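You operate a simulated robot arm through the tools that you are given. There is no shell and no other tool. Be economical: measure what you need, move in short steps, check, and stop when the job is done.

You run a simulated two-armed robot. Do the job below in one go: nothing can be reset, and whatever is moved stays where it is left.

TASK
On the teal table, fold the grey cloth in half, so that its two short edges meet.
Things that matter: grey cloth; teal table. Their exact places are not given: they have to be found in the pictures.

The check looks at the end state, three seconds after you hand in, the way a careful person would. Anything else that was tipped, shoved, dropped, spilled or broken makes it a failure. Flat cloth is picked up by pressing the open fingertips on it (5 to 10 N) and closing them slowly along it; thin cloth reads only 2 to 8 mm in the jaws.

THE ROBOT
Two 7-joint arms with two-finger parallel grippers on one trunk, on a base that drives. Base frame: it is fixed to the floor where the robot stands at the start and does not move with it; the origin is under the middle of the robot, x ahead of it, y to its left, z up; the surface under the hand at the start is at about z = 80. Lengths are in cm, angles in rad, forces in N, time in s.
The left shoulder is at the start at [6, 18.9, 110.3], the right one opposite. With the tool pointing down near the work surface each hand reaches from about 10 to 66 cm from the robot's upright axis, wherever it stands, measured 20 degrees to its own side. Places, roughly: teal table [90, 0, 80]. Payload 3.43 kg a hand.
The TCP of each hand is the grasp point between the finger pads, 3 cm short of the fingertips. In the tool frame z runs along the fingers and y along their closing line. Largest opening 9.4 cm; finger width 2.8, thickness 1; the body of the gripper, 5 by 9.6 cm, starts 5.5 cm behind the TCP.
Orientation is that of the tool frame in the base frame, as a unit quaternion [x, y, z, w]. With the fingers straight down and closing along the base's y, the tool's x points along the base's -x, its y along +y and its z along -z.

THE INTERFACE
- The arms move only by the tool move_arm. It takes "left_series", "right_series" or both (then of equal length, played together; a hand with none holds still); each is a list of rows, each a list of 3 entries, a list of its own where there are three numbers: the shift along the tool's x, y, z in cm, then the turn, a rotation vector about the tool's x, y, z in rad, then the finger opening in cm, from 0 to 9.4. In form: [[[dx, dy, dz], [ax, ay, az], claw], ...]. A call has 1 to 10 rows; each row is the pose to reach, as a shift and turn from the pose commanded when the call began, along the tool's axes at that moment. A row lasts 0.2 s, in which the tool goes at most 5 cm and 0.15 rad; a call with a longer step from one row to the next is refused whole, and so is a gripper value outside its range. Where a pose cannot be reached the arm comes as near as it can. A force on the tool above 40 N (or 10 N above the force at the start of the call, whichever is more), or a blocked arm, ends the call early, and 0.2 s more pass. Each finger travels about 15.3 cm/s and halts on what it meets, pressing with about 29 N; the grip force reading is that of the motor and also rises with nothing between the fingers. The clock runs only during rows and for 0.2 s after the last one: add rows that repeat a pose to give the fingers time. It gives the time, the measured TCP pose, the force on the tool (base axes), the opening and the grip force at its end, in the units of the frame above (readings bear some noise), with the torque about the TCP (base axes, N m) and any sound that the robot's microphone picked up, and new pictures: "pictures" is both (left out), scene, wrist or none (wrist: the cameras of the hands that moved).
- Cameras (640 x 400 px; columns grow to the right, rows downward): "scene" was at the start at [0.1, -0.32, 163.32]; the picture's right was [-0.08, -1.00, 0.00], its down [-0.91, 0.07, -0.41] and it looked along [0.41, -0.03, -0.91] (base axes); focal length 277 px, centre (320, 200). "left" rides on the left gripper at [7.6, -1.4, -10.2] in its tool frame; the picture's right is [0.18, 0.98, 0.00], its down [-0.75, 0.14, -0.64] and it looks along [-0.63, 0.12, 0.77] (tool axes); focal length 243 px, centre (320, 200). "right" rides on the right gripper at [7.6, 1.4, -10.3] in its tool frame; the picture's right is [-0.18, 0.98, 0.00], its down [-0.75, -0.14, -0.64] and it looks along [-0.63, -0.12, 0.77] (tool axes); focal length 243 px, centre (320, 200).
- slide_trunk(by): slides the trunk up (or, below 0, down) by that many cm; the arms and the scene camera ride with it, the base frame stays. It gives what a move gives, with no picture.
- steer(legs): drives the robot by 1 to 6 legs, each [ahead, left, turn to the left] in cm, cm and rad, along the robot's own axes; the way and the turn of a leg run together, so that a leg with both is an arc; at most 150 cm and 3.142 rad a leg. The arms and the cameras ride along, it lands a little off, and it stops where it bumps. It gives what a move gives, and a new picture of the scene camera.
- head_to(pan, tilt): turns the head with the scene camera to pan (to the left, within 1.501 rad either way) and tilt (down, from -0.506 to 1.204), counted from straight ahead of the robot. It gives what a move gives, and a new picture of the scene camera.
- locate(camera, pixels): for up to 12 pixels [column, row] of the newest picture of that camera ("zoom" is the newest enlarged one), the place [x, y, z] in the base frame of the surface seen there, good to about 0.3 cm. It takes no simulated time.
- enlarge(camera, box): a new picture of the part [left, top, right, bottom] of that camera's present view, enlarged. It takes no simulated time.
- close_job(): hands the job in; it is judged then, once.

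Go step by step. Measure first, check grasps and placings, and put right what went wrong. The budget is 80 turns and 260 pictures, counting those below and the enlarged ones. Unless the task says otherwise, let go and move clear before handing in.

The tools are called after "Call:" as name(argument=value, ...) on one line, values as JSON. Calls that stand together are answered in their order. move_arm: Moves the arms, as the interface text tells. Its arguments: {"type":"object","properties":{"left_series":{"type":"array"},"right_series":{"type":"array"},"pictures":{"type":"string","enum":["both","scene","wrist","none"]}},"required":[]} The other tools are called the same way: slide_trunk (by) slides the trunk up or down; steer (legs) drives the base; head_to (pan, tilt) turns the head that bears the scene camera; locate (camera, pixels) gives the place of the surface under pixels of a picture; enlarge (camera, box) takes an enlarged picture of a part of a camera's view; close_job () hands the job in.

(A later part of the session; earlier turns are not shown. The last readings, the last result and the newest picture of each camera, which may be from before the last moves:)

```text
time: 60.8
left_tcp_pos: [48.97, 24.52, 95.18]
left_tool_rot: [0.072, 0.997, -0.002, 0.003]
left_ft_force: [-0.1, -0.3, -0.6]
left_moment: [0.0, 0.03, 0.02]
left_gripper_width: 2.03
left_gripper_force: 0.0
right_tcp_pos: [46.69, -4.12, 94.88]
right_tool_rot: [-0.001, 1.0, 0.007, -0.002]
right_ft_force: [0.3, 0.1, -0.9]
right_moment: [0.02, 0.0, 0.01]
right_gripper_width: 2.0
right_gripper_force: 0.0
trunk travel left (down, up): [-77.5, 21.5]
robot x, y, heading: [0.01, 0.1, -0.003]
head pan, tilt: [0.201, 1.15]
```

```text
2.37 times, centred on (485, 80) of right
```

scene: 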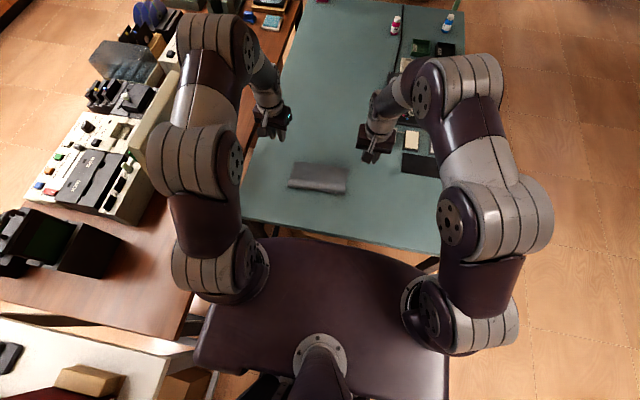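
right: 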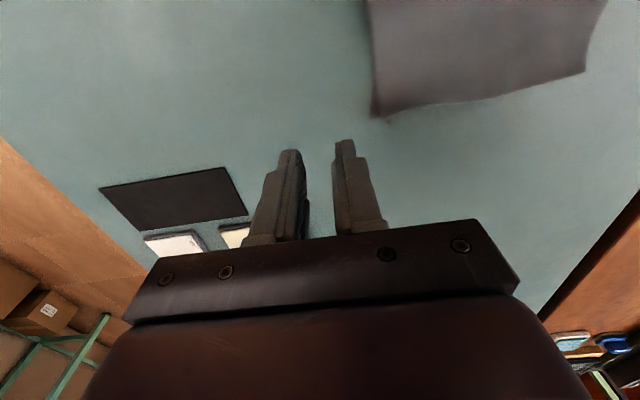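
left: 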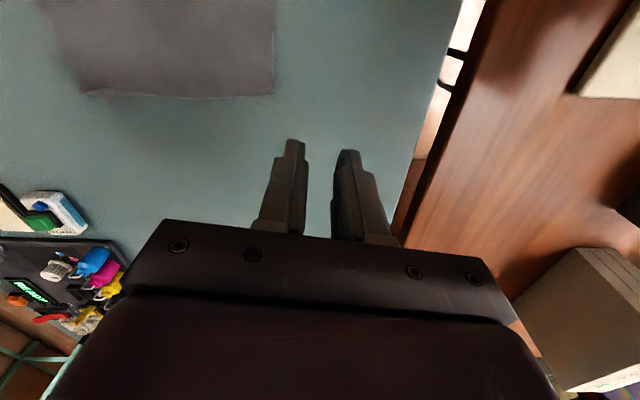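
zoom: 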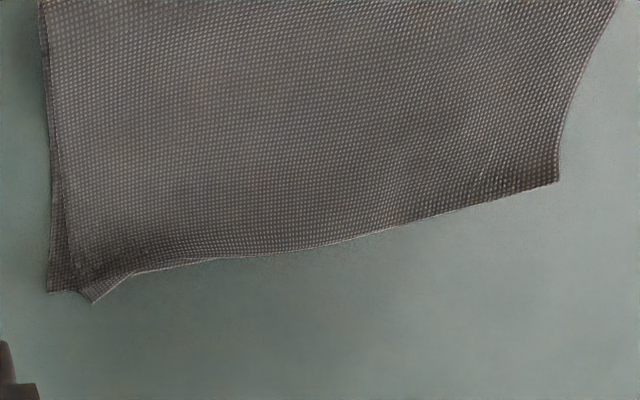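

The edge strip is tucked along the far side (crest x≈48.5-49.1, z 81-82). I bring both hands over it, closing along y, about 1.6 cm inside the crest.

Call:
move_arm(left_series=[[[0.2, -2, 0], [0, 0, -0.06], 1.8], [[0.5, -4.5, 1], [0, 0, -0.12], 1.8], [[0.86, -7.3, 3], [0, 0, -0.12], 1.8], [[0.86, -7.3, 6], [0, 0, -0.12], 1.8], [[0.86, -7.3, 9], [0, 0, -0.12], 1.8], [[0.86, -7.3, 11], [0, 0, -0.12], 1.8], [[0.86, -7.3, 11.4], [0, 0, -0.12], 1.8], [[0.86, -7.3, 11.4], [0, 0, -0.12], 1.8]], right_series=[[[-0.2, 2, 0], [0, 0, 0], 1.8], [[-0.4, 5, 1], [0, 0, 0], 1.8], [[-0.6, 8.3, 3], [0, 0, 0], 1.8], [[-0.6, 8.3, 6], [0, 0, 0], 1.8], [[-0.6, 8.3, 9], [0, 0, 0], 1.8], [[-0.6, 8.3, 10.7], [0, 0, 0], 1.8], [[-0.6, 8.3, 11.1], [0, 0, 0], 1.8], [[-0.6, 8.3, 11.1], [0, 0, 0], 1.8]])

Call:
enlarge(camera="scene", box=[280, 130, 380, 210])

```text
time: 62.6
left_tcp_pos: [47.11, 17.46, 83.67]
left_tool_rot: [0.013, 1.0, -0.001, 0.002]
left_ft_force: [-0.9, 0.2, -0.1]
left_moment: [0.02, 0.01, 0.0]
left_gripper_width: 1.81
left_gripper_force: 0.1
right_tcp_pos: [47.18, 4.39, 83.93]
right_tool_rot: [-0.003, 1.0, 0.007, -0.001]
right_ft_force: [-0.3, 0.1, 0.5]
right_moment: [-0.01, 0.0, 0.0]
right_gripper_width: 1.76
right_gripper_force: 0.1
trunk travel left (down, up): [-77.5, 21.5]
robot x, y, heading: [0.43, 0.23, -0.004]
head pan, tilt: [0.201, 1.15]
```

scene: 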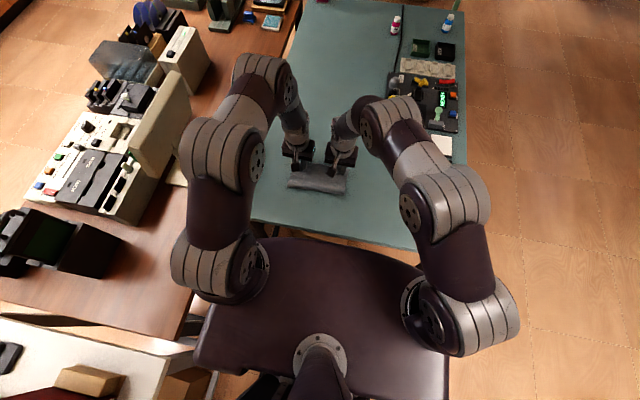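
right: 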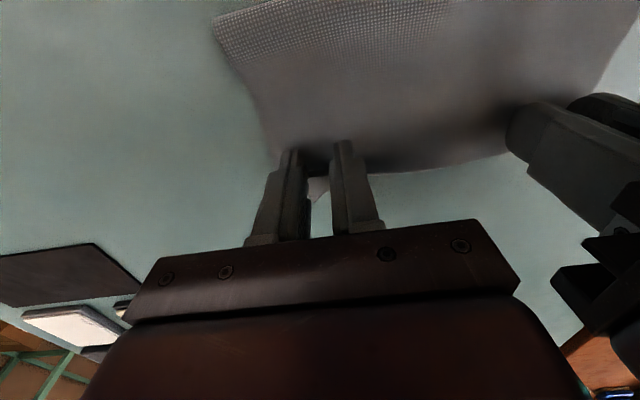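
left: 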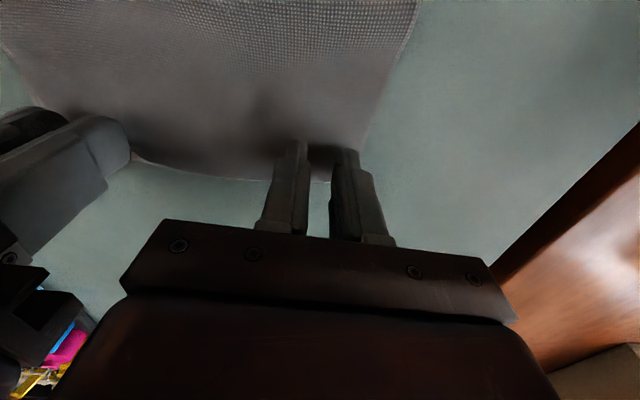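

```text
5.00 times, centred on (330, 170) of scene
```

zoom: 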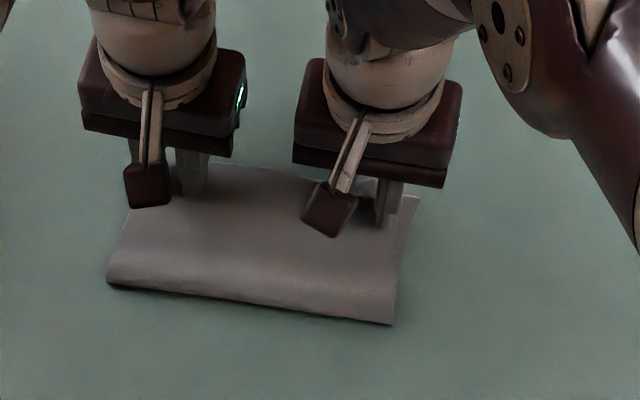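

In position. I press down in small steps.

Call:
move_arm(left_series=[[[0, 0, 0.25], [0, 0, 0], 1.8], [[0, 0, 0.4], [0, 0, 0], 1.8], [[0, 0, 0.4], [0, 0, 0], 1.8]], right_series=[[[0, 0, 0.4], [0, 0, 0], 1.8], [[0, 0, 0.6], [0, 0, 0], 1.8], [[0, 0, 0.6], [0, 0, 0], 1.8]], pictures="none")

```text
time: 63.4
left_tcp_pos: [47.11, 17.43, 83.4]
left_tool_rot: [0.014, 1.0, -0.002, 0.002]
left_ft_force: [-0.2, 0.4, 0.8]
left_moment: [0.04, -0.02, -0.01]
left_gripper_width: 1.8
left_gripper_force: 0.1
right_tcp_pos: [47.11, 4.3, 83.27]
right_tool_rot: [-0.002, 1.0, 0.007, -0.002]
right_ft_force: [-0.2, 0.2, 1.3]
right_moment: [0.02, -0.01, -0.01]
right_gripper_width: 1.77
right_gripper_force: 0.0
trunk travel left (down, up): [-77.5, 21.5]
robot x, y, heading: [-0.41, -0.15, -0.0]
head pan, tilt: [0.201, 1.15]
```

Call:
move_arm(left_series=[[[0, 0, 0.1], [0, 0, 0], 1.8], [[0, 0, 0.18], [0, 0, 0], 1.8], [[0, 0, 0.18], [0, 0, 0], 1.8]], right_series=[[[0, 0, 0.06], [0, 0, 0], 1.8], [[0, 0, 0.1], [0, 0, 0], 1.8], [[0, 0, 0.1], [0, 0, 0], 1.8]], pictures="none")

```text
time: 64.2
left_tcp_pos: [47.19, 17.24, 83.24]
left_tool_rot: [0.014, 1.0, -0.001, 0.004]
left_ft_force: [0.3, 2.9, 16.8]
left_moment: [0.31, -0.07, 0.0]
left_gripper_width: 1.83
left_gripper_force: 0.5
right_tcp_pos: [47.15, 4.31, 83.24]
right_tool_rot: [-0.003, 1.0, 0.006, -0.001]
right_ft_force: [-0.3, 0.1, 0.5]
right_moment: [0.01, -0.01, -0.03]
right_gripper_width: 1.76
right_gripper_force: 0.0
trunk travel left (down, up): [-77.5, 21.5]
robot x, y, heading: [-0.01, -0.09, 0.001]
head pan, tilt: [0.201, 1.15]
```

Left presses 16.8 N and right none: I ease the left by 0.05, lower the right by 0.1 and close slowly.

Call:
move_arm(left_series=[[[0, 0, -0.05], [0, 0, 0], 1.8], [[0, 0, -0.05], [0, 0, 0], 1.8], [[0, 0, -0.05], [0, 0, 0], 1.5], [[0, 0, -0.05], [0, 0, 0], 1.2], [[0, 0, -0.05], [0, 0, 0], 0.9], [[0, 0, -0.05], [0, 0, 0], 0.6], [[0, 0, -0.05], [0, 0, 0], 0.3], [[0, 0, -0.05], [0, 0, 0], 0], [[0, 0, -0.05], [0, 0, 0], 0]], right_series=[[[0, 0, 0.08], [0, 0, 0], 1.8], [[0, 0, 0.12], [0, 0, 0], 1.8], [[0, 0, 0.12], [0, 0, 0], 1.5], [[0, 0, 0.12], [0, 0, 0], 1.2], [[0, 0, 0.12], [0, 0, 0], 0.9], [[0, 0, 0.12], [0, 0, 0], 0.6], [[0, 0, 0.12], [0, 0, 0], 0.3], [[0, 0, 0.12], [0, 0, 0], 0], [[0, 0, 0.12], [0, 0, 0], 0]], pictures="wrist")

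```text
time: 66.2
left_tcp_pos: [46.99, 17.28, 83.28]
left_tool_rot: [0.014, 1.0, -0.002, 0.002]
left_ft_force: [-0.8, -1.1, 12.9]
left_moment: [0.02, -0.07, 0.0]
left_gripper_width: 0.18
left_gripper_force: 28.9
right_tcp_pos: [47.07, 4.31, 83.14]
right_tool_rot: [-0.003, 1.0, 0.006, -0.001]
right_ft_force: [0.8, 1.2, 9.2]
right_moment: [0.1, -0.08, 0.04]
right_gripper_width: 0.0
right_gripper_force: 28.9
trunk travel left (down, up): [-77.5, 21.5]
robot x, y, heading: [0.36, 0.09, 0.001]
head pan, tilt: [0.201, 1.15]
```

right: 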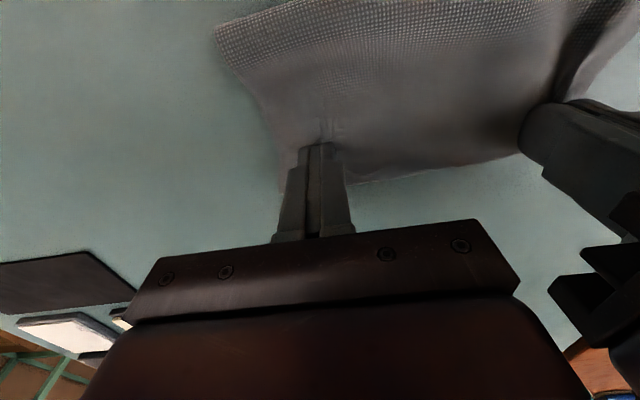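
left: 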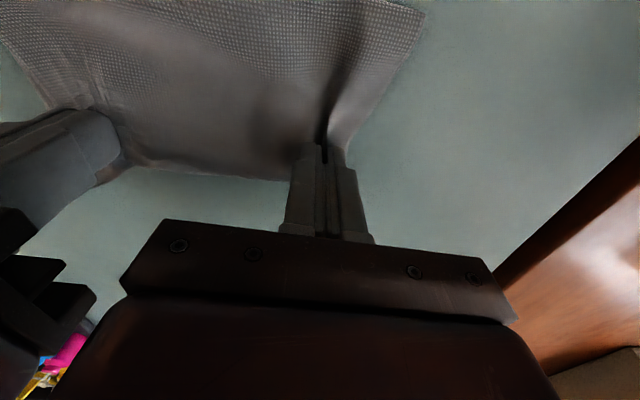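

Left has it (0.18 cm); right missed. I retry the right with firmer pressure.

Call:
move_arm(right_series=[[[0, 0, -0.8], [0, 0, 0], 0], [[0, 0, -0.8], [0, 0, 0], 2.2], [[0, 0, -0.8], [0, 0, 0], 2.2], [[0, 0, -0.2], [0, 0, 0], 2.2], [[0, 0, 0], [0, 0, 0], 2.2], [[0, 0, 0.06], [0, 0, 0], 2.2], [[0, 0, 0.06], [0, 0, 0], 2.2]], pictures="none")

```text
time: 67.8
left_tcp_pos: [46.87, 17.19, 83.21]
left_tool_rot: [0.014, 1.0, -0.001, 0.004]
left_ft_force: [0.9, -0.3, 4.8]
left_moment: [0.04, -0.05, -0.02]
left_gripper_width: 0.17
left_gripper_force: 29.3
right_tcp_pos: [47.04, 4.46, 83.22]
right_tool_rot: [-0.002, 1.0, 0.007, 0.001]
right_ft_force: [-2.7, 0.2, 23.4]
right_moment: [-0.4, 0.1, -0.06]
right_gripper_width: 2.19
right_gripper_force: 0.0
trunk travel left (down, up): [-77.5, 21.5]
robot x, y, heading: [0.14, 0.06, 0.004]
head pan, tilt: [0.201, 1.15]
```

Right presses 23 N; I ease a little and close.

Call:
move_arm(right_series=[[[0, 0, -0.05], [0, 0, 0], 2.2], [[0, 0, -0.05], [0, 0, 0], 1.9], [[0, 0, -0.05], [0, 0, 0], 1.6], [[0, 0, -0.05], [0, 0, 0], 1.3], [[0, 0, -0.05], [0, 0, 0], 1.0], [[0, 0, -0.05], [0, 0, 0], 0.7], [[0, 0, -0.05], [0, 0, 0], 0.4], [[0, 0, -0.05], [0, 0, 0], 0.1], [[0, 0, -0.05], [0, 0, 0], 0], [[0, 0, -0.05], [0, 0, 0], 0]], pictures="wrist")

```text
time: 70.0
left_tcp_pos: [46.95, 17.22, 83.18]
left_tool_rot: [0.015, 1.0, -0.002, 0.004]
left_ft_force: [0.0, -5.4, 3.9]
left_moment: [-0.17, 0.01, 0.02]
left_gripper_width: 0.2
left_gripper_force: 29.5
right_tcp_pos: [47.05, 4.4, 83.13]
right_tool_rot: [-0.004, 1.0, 0.008, 0.0]
right_ft_force: [-0.6, 4.0, 23.5]
right_moment: [-0.08, -0.04, -0.03]
right_gripper_width: 0.17
right_gripper_force: 28.6
trunk travel left (down, up): [-77.5, 21.5]
robot x, y, heading: [-0.15, -0.12, -0.002]
head pan, tilt: [0.201, 1.15]
```

right: 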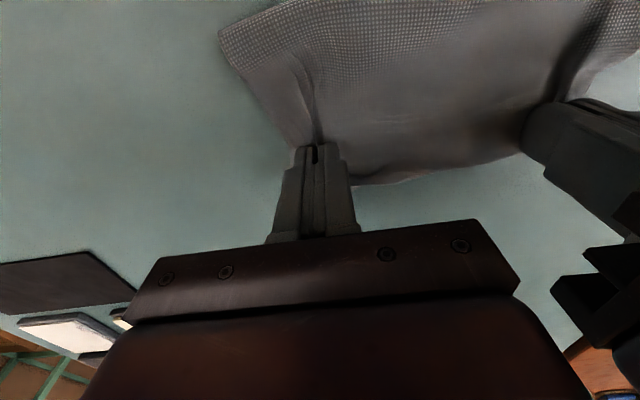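

Both hold. I lift up and back over the bend.

Call:
move_arm(left_series=[[[0.2, -0.2, -1.5], [0, 0, 0], 0], [[0.8, -0.3, -3.5], [0, 0, 0], 0], [[2, -0.3, -5.5], [0, 0, 0], 0], [[3.5, -0.3, -7], [0, 0, 0], 0], [[5, -0.3, -8], [0, 0, 0], 0], [[6.5, -0.3, -8.5], [0, 0, 0], 0], [[8, -0.3, -8.8], [0, 0, 0], 0], [[8, -0.3, -8.8], [0, 0, 0], 0], [[8, -0.3, -8.8], [0, 0, 0], 0]], right_series=[[[0.2, 0.2, -1.5], [0, 0, 0], 0], [[0.8, 0.3, -3.5], [0, 0, 0], 0], [[2, 0.3, -5.5], [0, 0, 0], 0], [[3.5, 0.3, -7], [0, 0, 0], 0], [[5, 0.3, -8], [0, 0, 0], 0], [[6.5, 0.3, -8.5], [0, 0, 0], 0], [[8, 0.3, -8.8], [0, 0, 0], 0], [[8, 0.3, -8.8], [0, 0, 0], 0], [[8, 0.3, -8.8], [0, 0, 0], 0]])

Call:
enlarge(camera="scene", box=[280, 140, 380, 220])

Call:
enlarge(camera="right", box=[250, 0, 600, 220])

```text
time: 72.0
left_tcp_pos: [39.05, 17.42, 91.69]
left_tool_rot: [0.014, 1.0, -0.001, 0.003]
left_ft_force: [-0.1, -4.5, 0.4]
left_moment: [-0.1, 0.03, 0.04]
left_gripper_width: 0.16
left_gripper_force: 29.3
right_tcp_pos: [39.29, 4.52, 91.97]
right_tool_rot: [-0.003, 1.0, 0.007, -0.002]
right_ft_force: [-0.3, 4.8, 0.5]
right_moment: [0.15, 0.0, -0.01]
right_gripper_width: 0.19
right_gripper_force: 29.1
trunk travel left (down, up): [-77.5, 21.5]
robot x, y, heading: [-0.08, -0.13, 0.001]
head pan, tilt: [0.201, 1.15]
```

scene: 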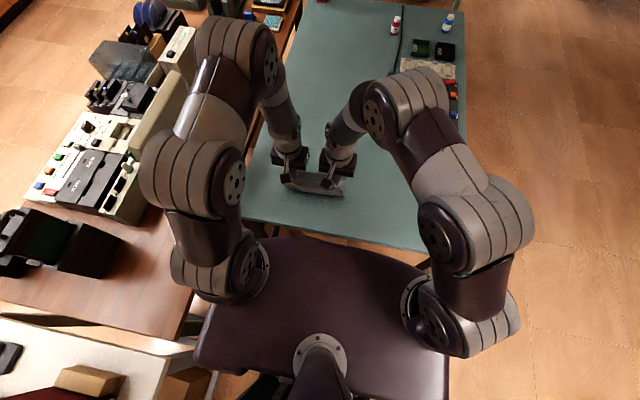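
right: 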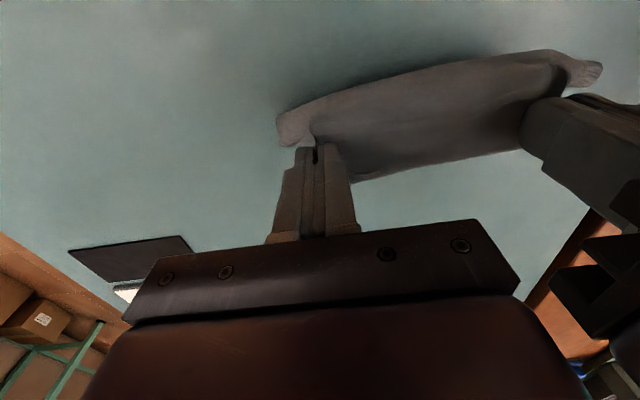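
left: 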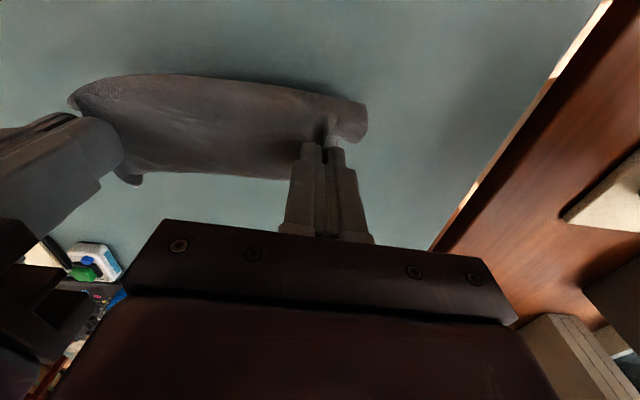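

```text
5.00 times, centred on (330, 180) of scene
```

zoom: 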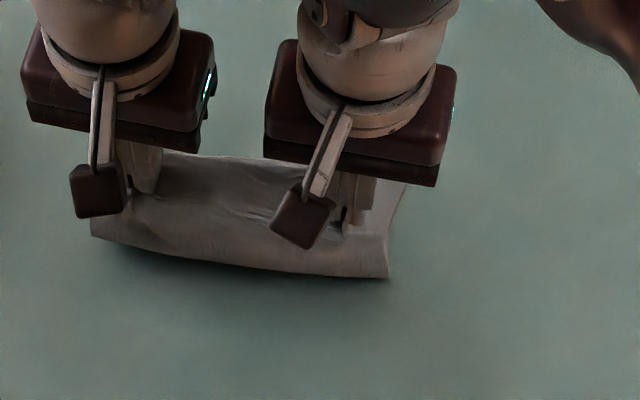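

```text
1.82 times, centred on (425, 110) of right
```

zoom: 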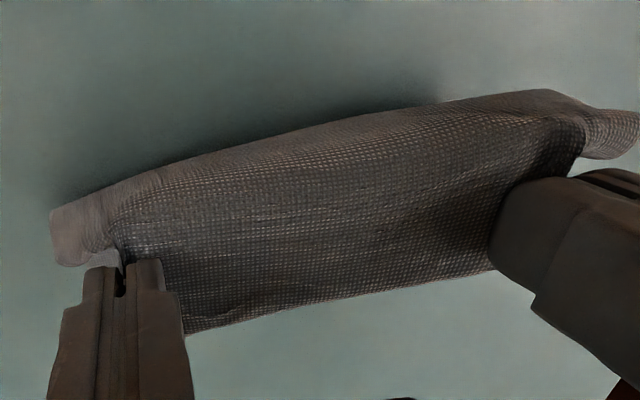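

It looks as if more than the top layer may have been lifted. I check closely before going on.

Call:
enlarge(camera="left", box=[60, 40, 400, 240])

Call:
locate(camera="right", pixels=[[285, 125], [300, 100], [350, 95], [450, 65], [420, 165], [370, 175], [480, 158], [420, 110]])

Call:
locate(camera="scene", pixels=[[300, 190], [325, 195], [342, 192], [320, 178], [343, 180], [318, 175]])

```text
1.88 times, centred on (230, 140) of left
```

zoom: 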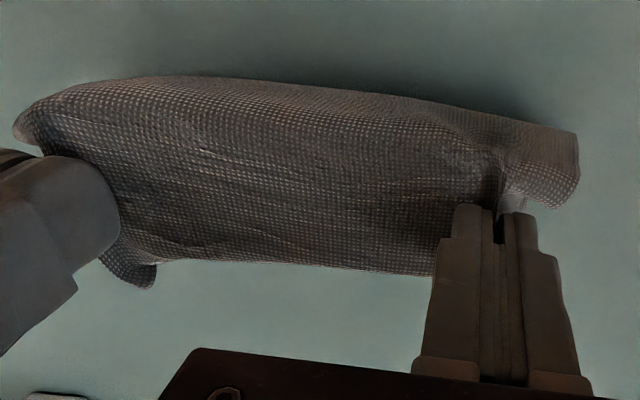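

```text
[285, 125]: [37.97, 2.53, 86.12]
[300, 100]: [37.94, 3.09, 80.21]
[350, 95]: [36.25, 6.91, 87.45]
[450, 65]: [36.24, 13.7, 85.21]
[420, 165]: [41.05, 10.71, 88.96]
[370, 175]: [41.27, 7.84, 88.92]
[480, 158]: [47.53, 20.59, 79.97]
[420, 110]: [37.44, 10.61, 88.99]
```

```text
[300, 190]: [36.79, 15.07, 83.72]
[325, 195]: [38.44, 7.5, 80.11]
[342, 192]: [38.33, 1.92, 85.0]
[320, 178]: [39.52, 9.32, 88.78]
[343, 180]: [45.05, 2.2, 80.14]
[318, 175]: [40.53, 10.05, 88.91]
```

Both layers were caught, so the whole folded cloth is in the air. I lay it back flat, bend first, moving forward as I lower.

Call:
move_arm(left_series=[[[0, 0, 1.5], [0, 0, 0], 0], [[-0.3, 0, 3], [0, 0, 0], 0], [[-1.5, 0, 4], [0, 0, 0], 0], [[-3, 0, 5], [0, 0, 0], 0], [[-4.5, 0, 6], [0, 0, 0], 0], [[-6, 0, 7], [0, 0, 0], 0], [[-7.5, 0, 7.7], [0, 0, 0], 0], [[-8.2, 0.1, 8], [0, 0, 0], 0], [[-8.2, 0.1, 8], [0, 0, 0], 3], [[-8.2, 0.1, 8], [0, 0, 0], 3]], right_series=[[[0, 0, 1.5], [0, 0, 0], 0], [[-0.3, 0, 3], [0, 0, 0], 0], [[-1.5, 0, 4], [0, 0, 0], 0], [[-3, 0, 5], [0, 0, 0], 0], [[-4.5, 0, 6], [0, 0, 0], 0], [[-6, 0, 7], [0, 0, 0], 0], [[-7.5, 0, 7.7], [0, 0, 0], 0], [[-8.2, -0.1, 8], [0, 0, 0], 0], [[-8.2, -0.1, 8], [0, 0, 0], 3], [[-8.2, -0.1, 8], [0, 0, 0], 3]], pictures="none")

Call:
move_arm(left_series=[[[0, 0, -2], [0, 0, 0], 3], [[0, 0, -5], [0, 0, 0], 3], [[0, 3, -8], [0, 0, 0], 3], [[0, 6, -10], [0, 0, 0], 3], [[0, 10, -11], [0, 0, 0], 3], [[0, 10, -11], [0, 0, 0], 3]], right_series=[[[0, 0, -2], [0, 0, 0], 3], [[0, 0, -5], [0, 0, 0], 3], [[0, -3, -8], [0, 0, 0], 3], [[0, -6, -10], [0, 0, 0], 3], [[0, -10, -11], [0, 0, 0], 3], [[0, -10, -11], [0, 0, 0], 3]])

Call:
enlarge(camera="scene", box=[270, 145, 370, 215])

```text
time: 74.2
left_tcp_pos: [47.38, 17.03, 84.08]
left_tool_rot: [0.014, 1.0, -0.003, 0.002]
left_ft_force: [0.9, -0.9, -0.1]
left_moment: [0.0, 0.0, 0.02]
left_gripper_width: 3.01
left_gripper_force: 0.2
right_tcp_pos: [47.38, 4.61, 83.98]
right_tool_rot: [-0.003, 1.0, 0.007, -0.002]
right_ft_force: [-0.1, 0.2, 0.8]
right_moment: [0.0, -0.01, -0.02]
right_gripper_width: 2.98
right_gripper_force: 0.0
trunk travel left (down, up): [-77.5, 21.5]
robot x, y, heading: [0.06, -0.31, 0.003]
head pan, tilt: [0.201, 1.15]
```

```text
time: 75.6
left_tcp_pos: [47.46, 27.1, 94.9]
left_tool_rot: [0.014, 1.0, -0.002, 0.001]
left_ft_force: [-0.4, 0.4, 0.5]
left_moment: [-0.01, 0.02, -0.02]
left_gripper_width: 3.04
left_gripper_force: 0.1
right_tcp_pos: [47.71, -5.64, 94.67]
right_tool_rot: [-0.004, 1.0, 0.007, -0.002]
right_ft_force: [0.1, 0.8, 0.1]
right_moment: [0.0, 0.01, 0.02]
right_gripper_width: 3.01
right_gripper_force: 0.1
trunk travel left (down, up): [-77.5, 21.5]
robot x, y, heading: [-0.04, 0.08, -0.003]
head pan, tilt: [0.201, 1.15]
```

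scene: 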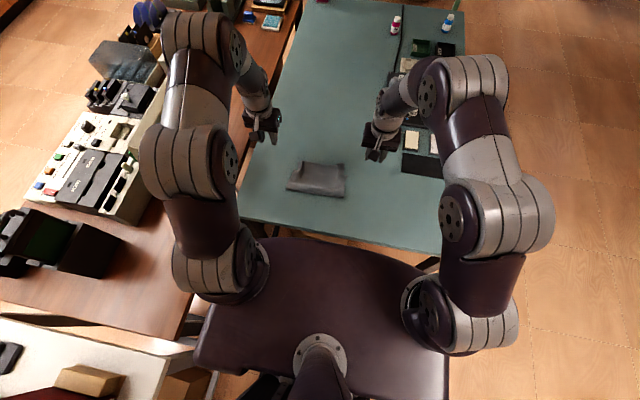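
right: 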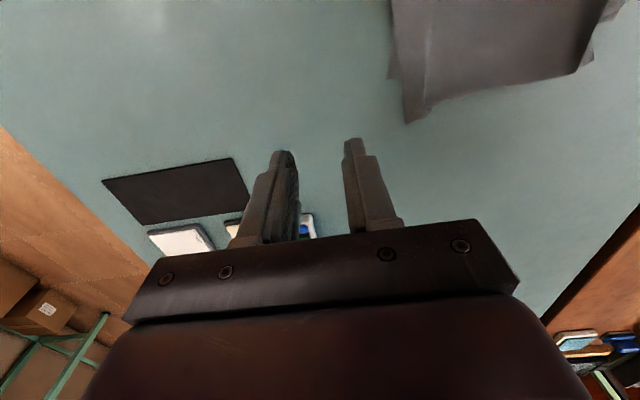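
left: 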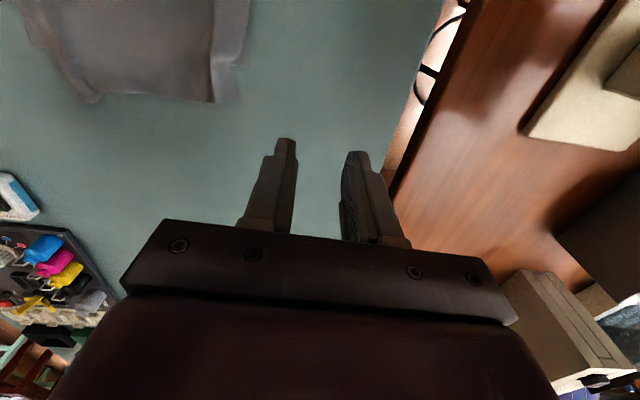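

```text
5.71 times, centred on (320, 180) of scene
```

zoom: 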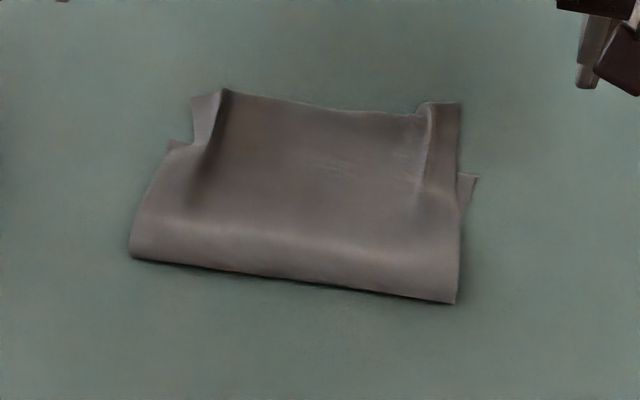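

The top layer is now fully extended, untucked, and reaches beyond the lower layer, whose corners show at (175,145) and (475,178). I measure them.

Call:
locate(camera="zoom", pixels=[[195, 98], [225, 92], [320, 106], [418, 113], [430, 105], [458, 106], [173, 145], [473, 178], [134, 254], [453, 300], [200, 170], [420, 180]])

Call:
enlarge(camera="right", box=[370, 0, 630, 150])

Call:
enlarge(camera="left", box=[20, 0, 280, 150])

```text
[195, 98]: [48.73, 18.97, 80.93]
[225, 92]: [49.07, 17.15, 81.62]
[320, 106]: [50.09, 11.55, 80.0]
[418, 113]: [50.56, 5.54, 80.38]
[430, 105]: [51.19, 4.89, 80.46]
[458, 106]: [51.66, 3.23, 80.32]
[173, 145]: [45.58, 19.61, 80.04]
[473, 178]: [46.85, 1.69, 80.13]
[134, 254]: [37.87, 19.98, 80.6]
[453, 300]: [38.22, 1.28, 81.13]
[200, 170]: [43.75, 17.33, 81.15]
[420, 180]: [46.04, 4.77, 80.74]
```

```text
2.46 times, centred on (500, 75) of right
```

zoom: 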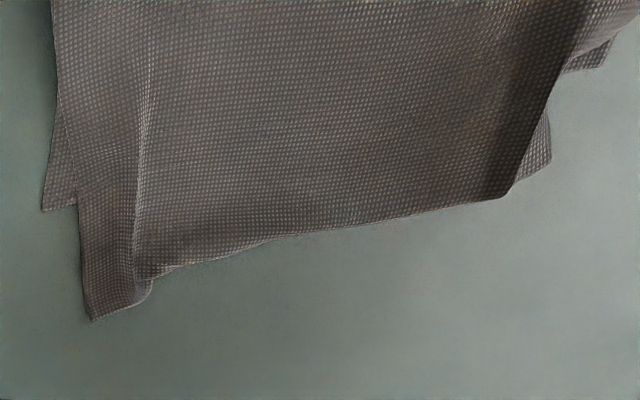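

```text
2.46 times, centred on (150, 75) of left
```

zoom: 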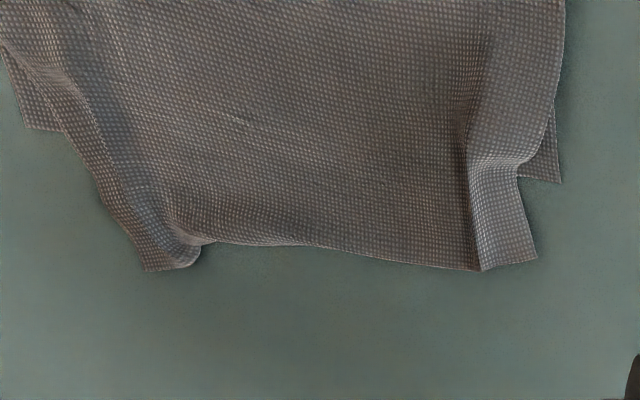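

The standing ridges run along x at y≈4.8 (right) and y≈17.2 (left), beyond the lower layer's edge there. I lower open fingers astride them and close without pressing.

Call:
move_arm(left_series=[[[-0.2, -4, 0], [0, 0, 0], 2.6], [[-0.4, -8, 1], [0, 0, 0], 2.6], [[-0.4, -9.9, 4], [0, 0, 0], 2.6], [[-0.4, -9.9, 7.5], [0, 0, 0], 2.6], [[-0.4, -9.9, 10], [0, 0, 0], 2.6], [[-0.4, -9.9, 11.5], [0, 0, 0], 2.6], [[-0.4, -9.9, 11.5], [0, 0, 0], 2.6]], right_series=[[[-1, 4, 0], [0, 0, 0], 2.6], [[-2, 8, 1], [0, 0, 0], 2.6], [[-2.3, 10.2, 4], [0, 0, 0], 2.6], [[-2.3, 10.2, 7.5], [0, 0, 0], 2.6], [[-2.3, 10.2, 10], [0, 0, 0], 2.6], [[-2.3, 10.2, 11.3], [0, 0, 0], 2.6], [[-2.3, 10.2, 11.3], [0, 0, 0], 2.6]], pictures="none")

Call:
move_arm(left_series=[[[0, 0, 0], [0, 0, 0], 2.1], [[0, 0, 0], [0, 0, 0], 1.6], [[0, 0, 0], [0, 0, 0], 1.1], [[0, 0, 0], [0, 0, 0], 0.6], [[0, 0, 0], [0, 0, 0], 0.2], [[0, 0, 0], [0, 0, 0], 0], [[0, 0, 0], [0, 0, 0], 0]], right_series=[[[0, 0, 0], [0, 0, 0], 2.1], [[0, 0, 0], [0, 0, 0], 1.6], [[0, 0, 0], [0, 0, 0], 1.1], [[0, 0, 0], [0, 0, 0], 0.6], [[0, 0, 0], [0, 0, 0], 0.2], [[0, 0, 0], [0, 0, 0], 0], [[0, 0, 0], [0, 0, 0], 0]], pictures="wrist")

```text
time: 77.2
left_tcp_pos: [47.74, 17.12, 83.48]
left_tool_rot: [0.014, 1.0, -0.002, 0.003]
left_ft_force: [-0.5, -0.1, -0.7]
left_moment: [0.01, -0.02, 0.0]
left_gripper_width: 2.6
left_gripper_force: 0.0
right_tcp_pos: [49.64, 4.87, 83.6]
right_tool_rot: [-0.004, 1.0, 0.008, 0.0]
right_ft_force: [0.1, -0.6, 0.3]
right_moment: [0.01, -0.01, 0.01]
right_gripper_width: 2.62
right_gripper_force: 0.1
trunk travel left (down, up): [-77.5, 21.5]
robot x, y, heading: [-0.23, 0.14, -0.002]
head pan, tilt: [0.201, 1.15]
```

```text
time: 78.8
left_tcp_pos: [47.78, 17.15, 83.45]
left_tool_rot: [0.014, 1.0, -0.002, 0.002]
left_ft_force: [0.4, 0.1, -0.1]
left_moment: [0.03, -0.04, -0.01]
left_gripper_width: 0.16
left_gripper_force: 28.8
right_tcp_pos: [49.75, 4.74, 83.66]
right_tool_rot: [-0.003, 1.0, 0.007, -0.001]
right_ft_force: [0.3, -0.1, -0.2]
right_moment: [0.02, 0.01, 0.0]
right_gripper_width: 0.17
right_gripper_force: 29.0
trunk travel left (down, up): [-77.5, 21.5]
robot x, y, heading: [0.11, -0.1, 0.002]
head pan, tilt: [0.201, 1.15]
```

right: 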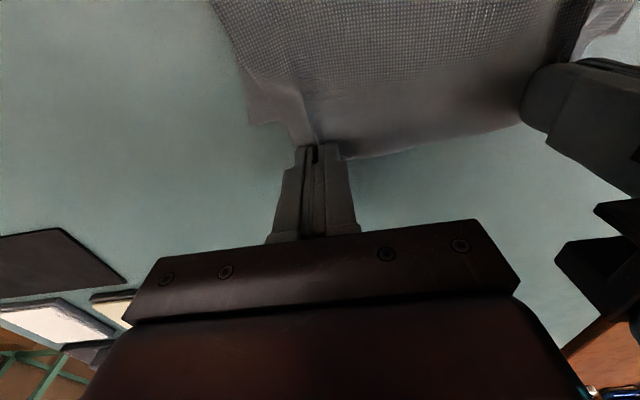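
left: 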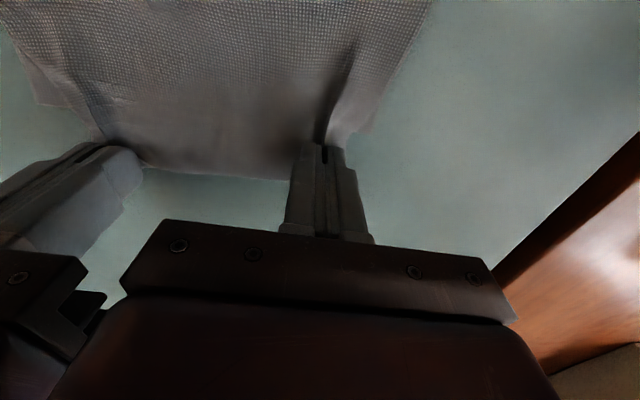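

Both hold the top layer. I lift up and back, so that the lower half can be drawn straight beneath.

Call:
move_arm(left_series=[[[0.3, 0, -1.5], [0, 0, 0], 0], [[1.2, 0, -3.5], [0, 0, 0], 0], [[2.5, 0, -5.5], [0, 0, 0], 0], [[4, 0, -7], [0, 0, 0], 0], [[6, 0, -8], [0, 0, 0], 0], [[8, 0, -8.7], [0, 0, 0], 0], [[10, 0, -9], [0, 0, 0], 0], [[12, 0, -9.2], [0, 0, 0], 0], [[13, 0, -9.2], [0, 0, 0], 0], [[13, 0, -9.2], [0, 0, 0], 0]], right_series=[[[0.4, 0, -1.5], [0, 0, 0], 0], [[1.6, 0, -3.5], [0, 0, 0], 0], [[3.2, 0, -5.5], [0, 0, 0], 0], [[5, 0, -7], [0, 0, 0], 0], [[7, 0, -7.8], [0, 0, 0], 0], [[9, 0, -8.4], [0, 0, 0], 0], [[11, 0, -8.6], [0, 0, 0], 0], [[13, 0, -8.6], [0, 0, 0], 0], [[14.2, 0, -8.6], [0, 0, 0], 0], [[14.2, 0, -8.6], [0, 0, 0], 0]])

Call:
enlarge(camera="scene", box=[270, 145, 370, 235])

```text
time: 81.0
left_tcp_pos: [34.56, 17.6, 92.48]
left_tool_rot: [0.014, 1.0, -0.002, 0.001]
left_ft_force: [-0.3, -4.1, 0.1]
left_moment: [-0.14, 0.02, -0.04]
left_gripper_width: 0.18
left_gripper_force: 28.7
right_tcp_pos: [35.42, 4.54, 92.31]
right_tool_rot: [-0.003, 1.0, 0.007, -0.002]
right_ft_force: [0.0, 5.8, 0.1]
right_moment: [0.18, -0.02, -0.04]
right_gripper_width: 0.16
right_gripper_force: 29.4
trunk travel left (down, up): [-77.5, 21.5]
robot x, y, heading: [-0.03, -0.22, -0.002]
head pan, tilt: [0.201, 1.15]
```

scene: 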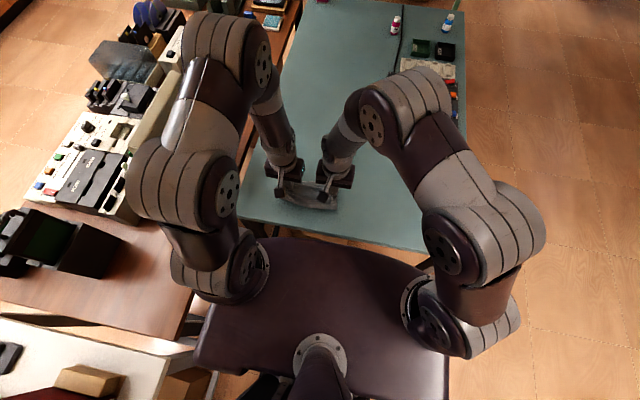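
right: 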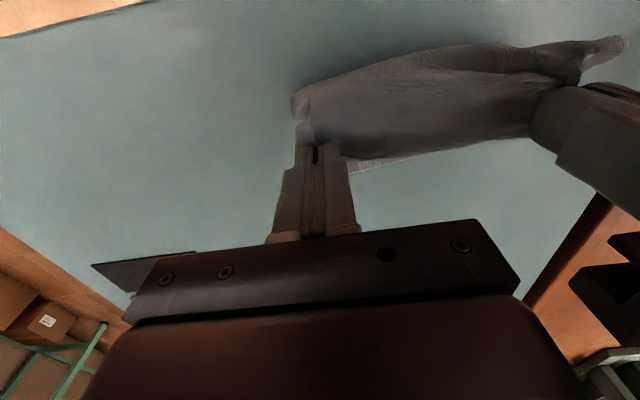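
left: 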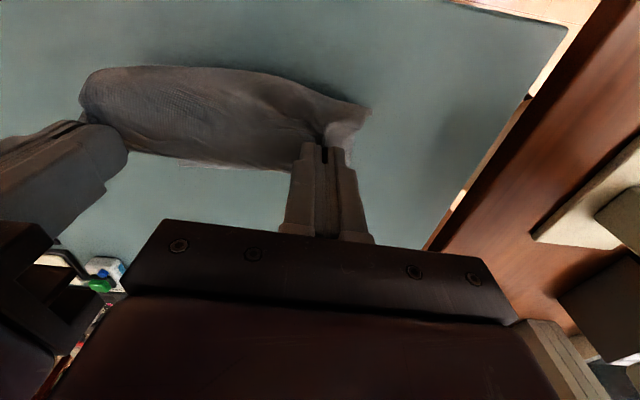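

```text
4.44 times, centred on (320, 190) of scene
```

zoom: 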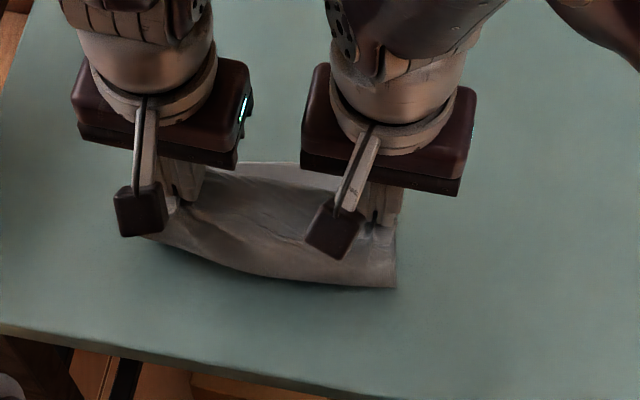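

I check whether the lower layer is still on the table ahead of the hands.

Call:
locate(camera="zoom", pixels=[[270, 168], [320, 168], [290, 185], [255, 230], [200, 245], [390, 250], [392, 284], [280, 275], [160, 240], [395, 215]])

Call:
enlarge(camera="right", box=[280, 20, 640, 240])

Call:
enlarge(camera="left", box=[60, 40, 400, 240])

```text
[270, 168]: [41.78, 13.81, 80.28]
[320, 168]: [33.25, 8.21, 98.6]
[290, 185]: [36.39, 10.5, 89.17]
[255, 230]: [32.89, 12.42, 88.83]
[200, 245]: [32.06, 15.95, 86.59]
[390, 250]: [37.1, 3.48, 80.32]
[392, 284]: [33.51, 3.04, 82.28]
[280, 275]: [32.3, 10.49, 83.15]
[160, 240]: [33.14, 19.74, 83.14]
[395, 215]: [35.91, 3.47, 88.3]
```

```text
1.78 times, centred on (460, 130) of right
```

zoom: 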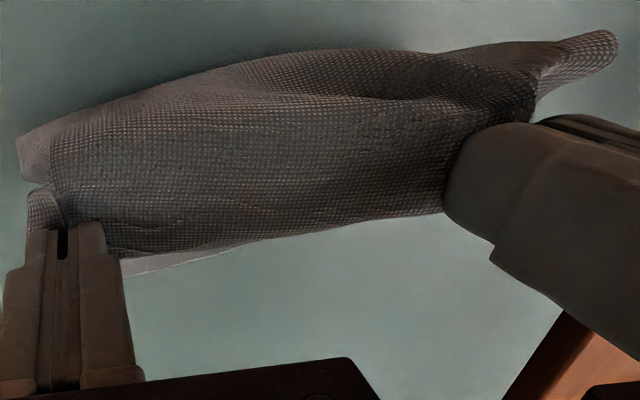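

```text
1.88 times, centred on (230, 140) of left
```

zoom: 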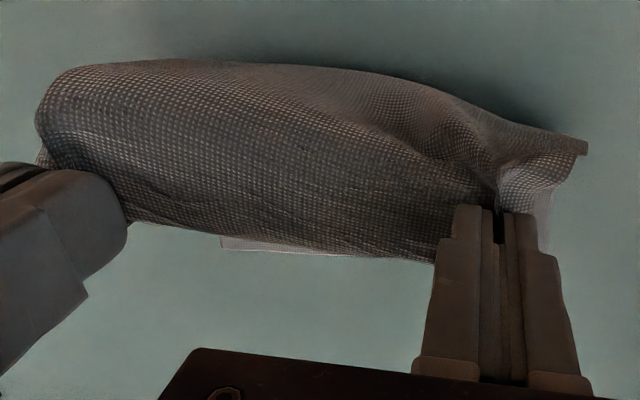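

Call:
locate(camera="left", pixels=[[350, 148], [348, 155], [180, 163], [200, 165], [240, 168]])

Call:
locate(camera="right", pixels=[[351, 168], [370, 164], [400, 160], [354, 171]])

Call:
locate(camera="scene", pixels=[[304, 183], [308, 185], [312, 186], [338, 190], [338, 186]])

```text
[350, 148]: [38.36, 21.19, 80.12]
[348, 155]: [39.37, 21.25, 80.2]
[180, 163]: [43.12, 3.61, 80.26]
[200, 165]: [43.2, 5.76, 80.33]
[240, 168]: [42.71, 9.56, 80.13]
```

```text
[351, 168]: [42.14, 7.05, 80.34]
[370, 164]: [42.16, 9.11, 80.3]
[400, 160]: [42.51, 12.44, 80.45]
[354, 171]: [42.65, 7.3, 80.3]
```

```text
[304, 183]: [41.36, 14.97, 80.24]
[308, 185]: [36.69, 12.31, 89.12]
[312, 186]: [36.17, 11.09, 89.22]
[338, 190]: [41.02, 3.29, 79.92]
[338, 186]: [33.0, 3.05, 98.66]
```

Good: the lower half is on the table, its free edge from about (43.2,4) to (42,20), with the bend near x=32; only the top layer is held. I swing the held edge forward over that edge and release quickly 2 cm above it.

Call:
move_arm(left_series=[[[-1, 0.3, 0], [0, 0, 0], 0], [[-2, 0.6, 0.5], [0, 0, 0], 0], [[-3.1, 0.9, 1.4], [0, 0, 0], 0], [[-4.2, 1.1, 2.6], [0, 0, 0], 0], [[-5.2, 1.1, 4.2], [0, 0, 0], 0], [[-6.1, 1.1, 6.2], [0, 0, 0], 0], [[-6.6, 1.1, 7.7], [0, 0, 0], 0], [[-6.6, 1.1, 7.7], [0, 0, 0], 0], [[-6.6, 1.1, 7.7], [0, 0, 0], 2.6], [[-6.6, 1.1, 7.7], [0, 0, 0], 2.6]], right_series=[[[-1, 0.3, 0], [0, 0, 0], 0], [[-2, 0.6, 0.5], [0, 0, 0], 0], [[-3, 0.9, 1.4], [0, 0, 0], 0], [[-4, 0.9, 2.6], [0, 0, 0], 0], [[-4.9, 0.9, 4.2], [0, 0, 0], 0], [[-5.6, 0.9, 6.2], [0, 0, 0], 0], [[-6, 0.9, 7.5], [0, 0, 0], 0], [[-6, 0.9, 7.5], [0, 0, 0], 0], [[-6, 0.9, 7.5], [0, 0, 0], 2.6], [[-6, 0.9, 7.5], [0, 0, 0], 2.6]], pictures="wrist")

Call:
enlarge(camera="right", box=[220, 0, 560, 220])

Call:
enlarge(camera="scene", box=[270, 145, 370, 235])

```text
time: 83.2
left_tcp_pos: [41.29, 18.4, 85.05]
left_tool_rot: [0.014, 1.0, 0.0, 0.001]
left_ft_force: [-0.1, 0.4, -0.3]
left_moment: [-0.03, 0.01, 0.0]
left_gripper_width: 2.57
left_gripper_force: 0.0
right_tcp_pos: [41.54, 5.65, 84.71]
right_tool_rot: [-0.002, 1.0, 0.007, -0.002]
right_ft_force: [-0.3, -0.1, -0.8]
right_moment: [0.01, -0.03, 0.03]
right_gripper_width: 2.61
right_gripper_force: 0.1
trunk travel left (down, up): [-77.5, 21.5]
robot x, y, heading: [0.09, -0.09, -0.001]
head pan, tilt: [0.201, 1.15]
```

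right: 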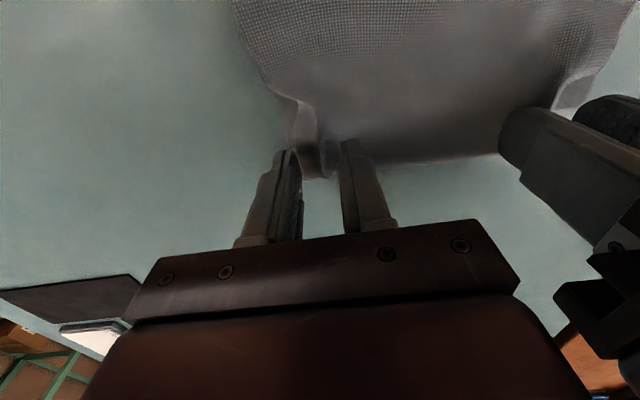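
left: 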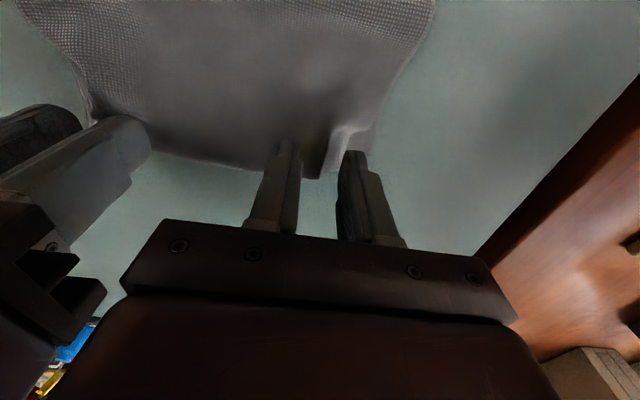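

```text
1.82 times, centred on (390, 110) of right
```

zoom: 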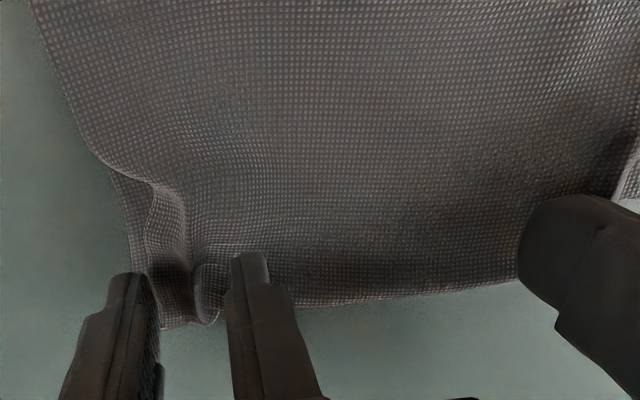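

```text
4.44 times, centred on (320, 190) of scene
```

zoom: 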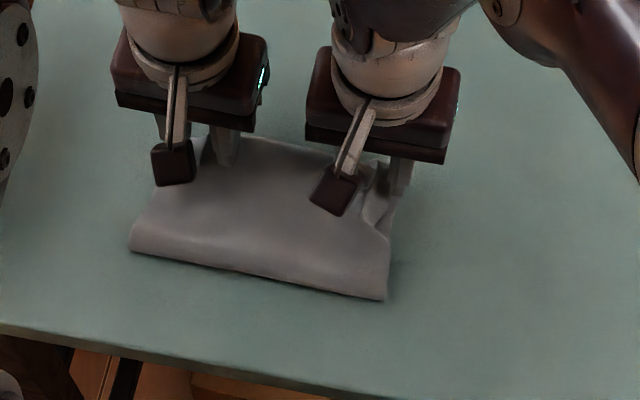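

I lift clear and look at the result.

Call:
move_arm(left_series=[[[0, 0, -2], [0, 0, 0], 2.6], [[0, 0, -5], [0, 0, 0], 2.6], [[0, 3, -8], [0, 0, 0], 2.6], [[0, 6, -10], [0, 0, 0], 2.6], [[0, 10, -11], [0, 0, 0], 2.6], [[0, 10, -11], [0, 0, 0], 2.6]], right_series=[[[0, 0, -2], [0, 0, 0], 2.6], [[0, 0, -5], [0, 0, 0], 2.6], [[0, -3, -8], [0, 0, 0], 2.6], [[0, -6, -10], [0, 0, 0], 2.6], [[0, -10, -11], [0, 0, 0], 2.6], [[0, -10, -11], [0, 0, 0], 2.6]], pictures="wrist")

Call:
enlarge(camera="scene", box=[270, 155, 370, 225])

Call:
enlarge(camera="right", box=[340, 0, 640, 150])

Call:
enlarge(camera="left", box=[20, 0, 320, 150])

```text
time: 84.6
left_tcp_pos: [41.48, 28.53, 95.81]
left_tool_rot: [0.014, 1.0, -0.002, 0.002]
left_ft_force: [0.1, 0.0, -0.1]
left_moment: [-0.01, -0.02, -0.01]
left_gripper_width: 2.58
left_gripper_force: 0.0
right_tcp_pos: [41.48, -4.65, 95.58]
right_tool_rot: [-0.003, 1.0, 0.007, -0.002]
right_ft_force: [1.5, 0.2, 0.3]
right_moment: [-0.01, 0.0, -0.03]
right_gripper_width: 2.6
right_gripper_force: 0.1
trunk travel left (down, up): [-77.5, 21.5]
robot x, y, heading: [0.04, 0.11, 0.003]
head pan, tilt: [0.201, 1.15]
```

right: 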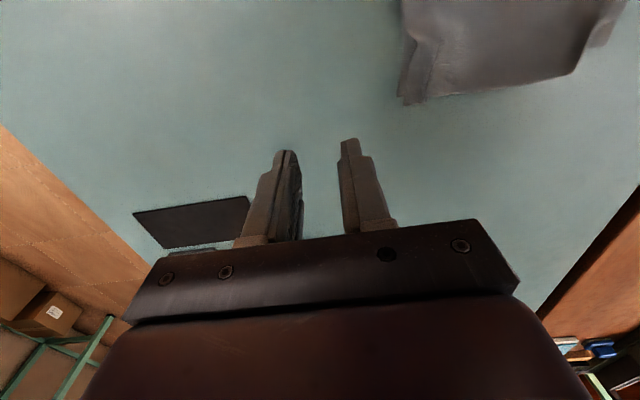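
left: 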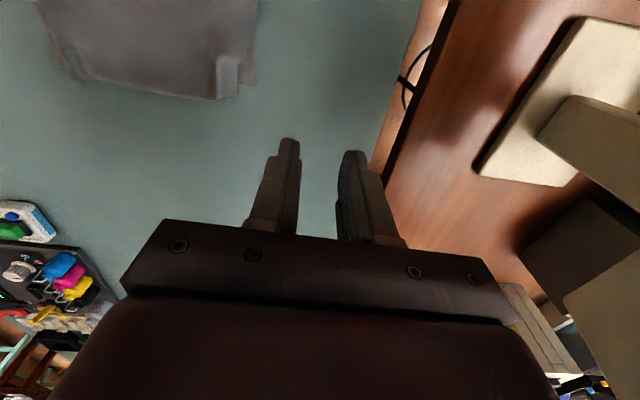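

```text
5.71 times, centred on (320, 190) of scene
```

zoom: 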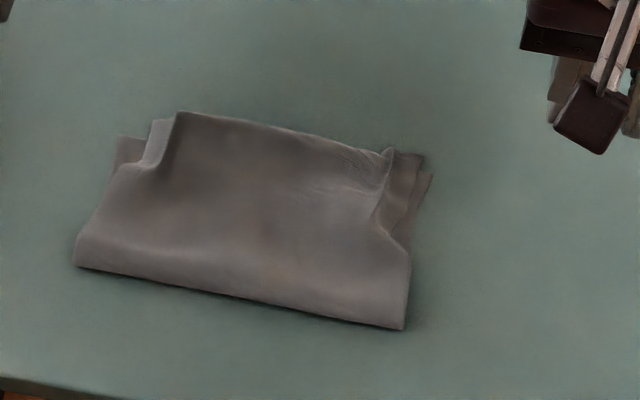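

```text
2.13 times, centred on (490, 75) of right
```

zoom: 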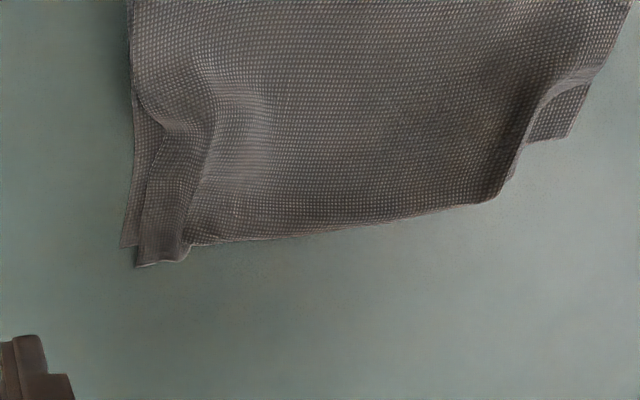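

```text
2.13 times, centred on (170, 75) of left
```

zoom: 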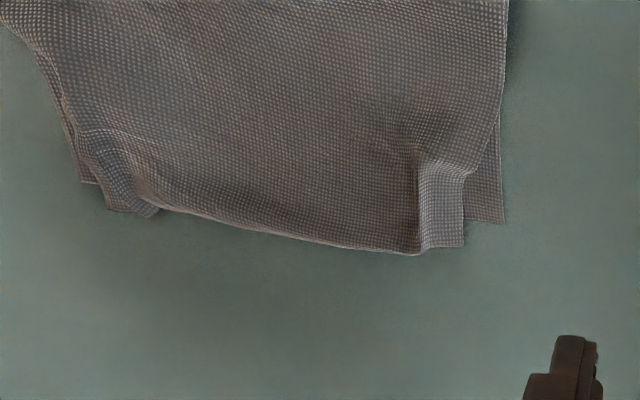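

Much better: the edges meet closely and no strip is tucked; only two pleats remain near the corners. I measure corners and pleats.

Call:
locate(camera="left", pixels=[[237, 96], [255, 83], [214, 99], [217, 60], [236, 60], [223, 58], [100, 82], [150, 90]])

Call:
locate(camera="right", pixels=[[405, 103], [398, 95], [423, 98], [428, 70], [440, 60], [417, 60], [430, 85], [500, 90], [570, 75]])

Call:
locate(camera="scene", pixels=[[290, 180], [297, 176], [301, 176], [335, 184], [342, 185], [343, 188], [278, 201], [334, 211], [296, 184], [331, 193]])

```text
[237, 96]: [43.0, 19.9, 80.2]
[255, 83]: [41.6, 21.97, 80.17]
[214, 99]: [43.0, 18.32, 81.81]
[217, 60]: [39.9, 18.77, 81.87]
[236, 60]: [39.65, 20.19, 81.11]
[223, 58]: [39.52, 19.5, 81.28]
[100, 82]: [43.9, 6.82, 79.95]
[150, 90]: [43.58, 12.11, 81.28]
```

```text
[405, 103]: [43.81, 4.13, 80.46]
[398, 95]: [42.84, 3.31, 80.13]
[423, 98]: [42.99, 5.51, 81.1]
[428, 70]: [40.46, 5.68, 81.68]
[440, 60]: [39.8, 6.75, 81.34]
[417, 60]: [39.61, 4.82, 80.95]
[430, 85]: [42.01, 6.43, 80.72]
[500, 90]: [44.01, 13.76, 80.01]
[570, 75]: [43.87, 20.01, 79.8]
```

```text
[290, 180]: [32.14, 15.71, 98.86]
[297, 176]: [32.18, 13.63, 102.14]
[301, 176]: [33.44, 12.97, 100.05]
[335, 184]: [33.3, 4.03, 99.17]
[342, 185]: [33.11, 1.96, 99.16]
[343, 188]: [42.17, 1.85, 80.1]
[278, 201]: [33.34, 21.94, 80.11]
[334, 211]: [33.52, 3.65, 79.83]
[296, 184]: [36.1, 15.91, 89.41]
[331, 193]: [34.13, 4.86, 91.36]
```

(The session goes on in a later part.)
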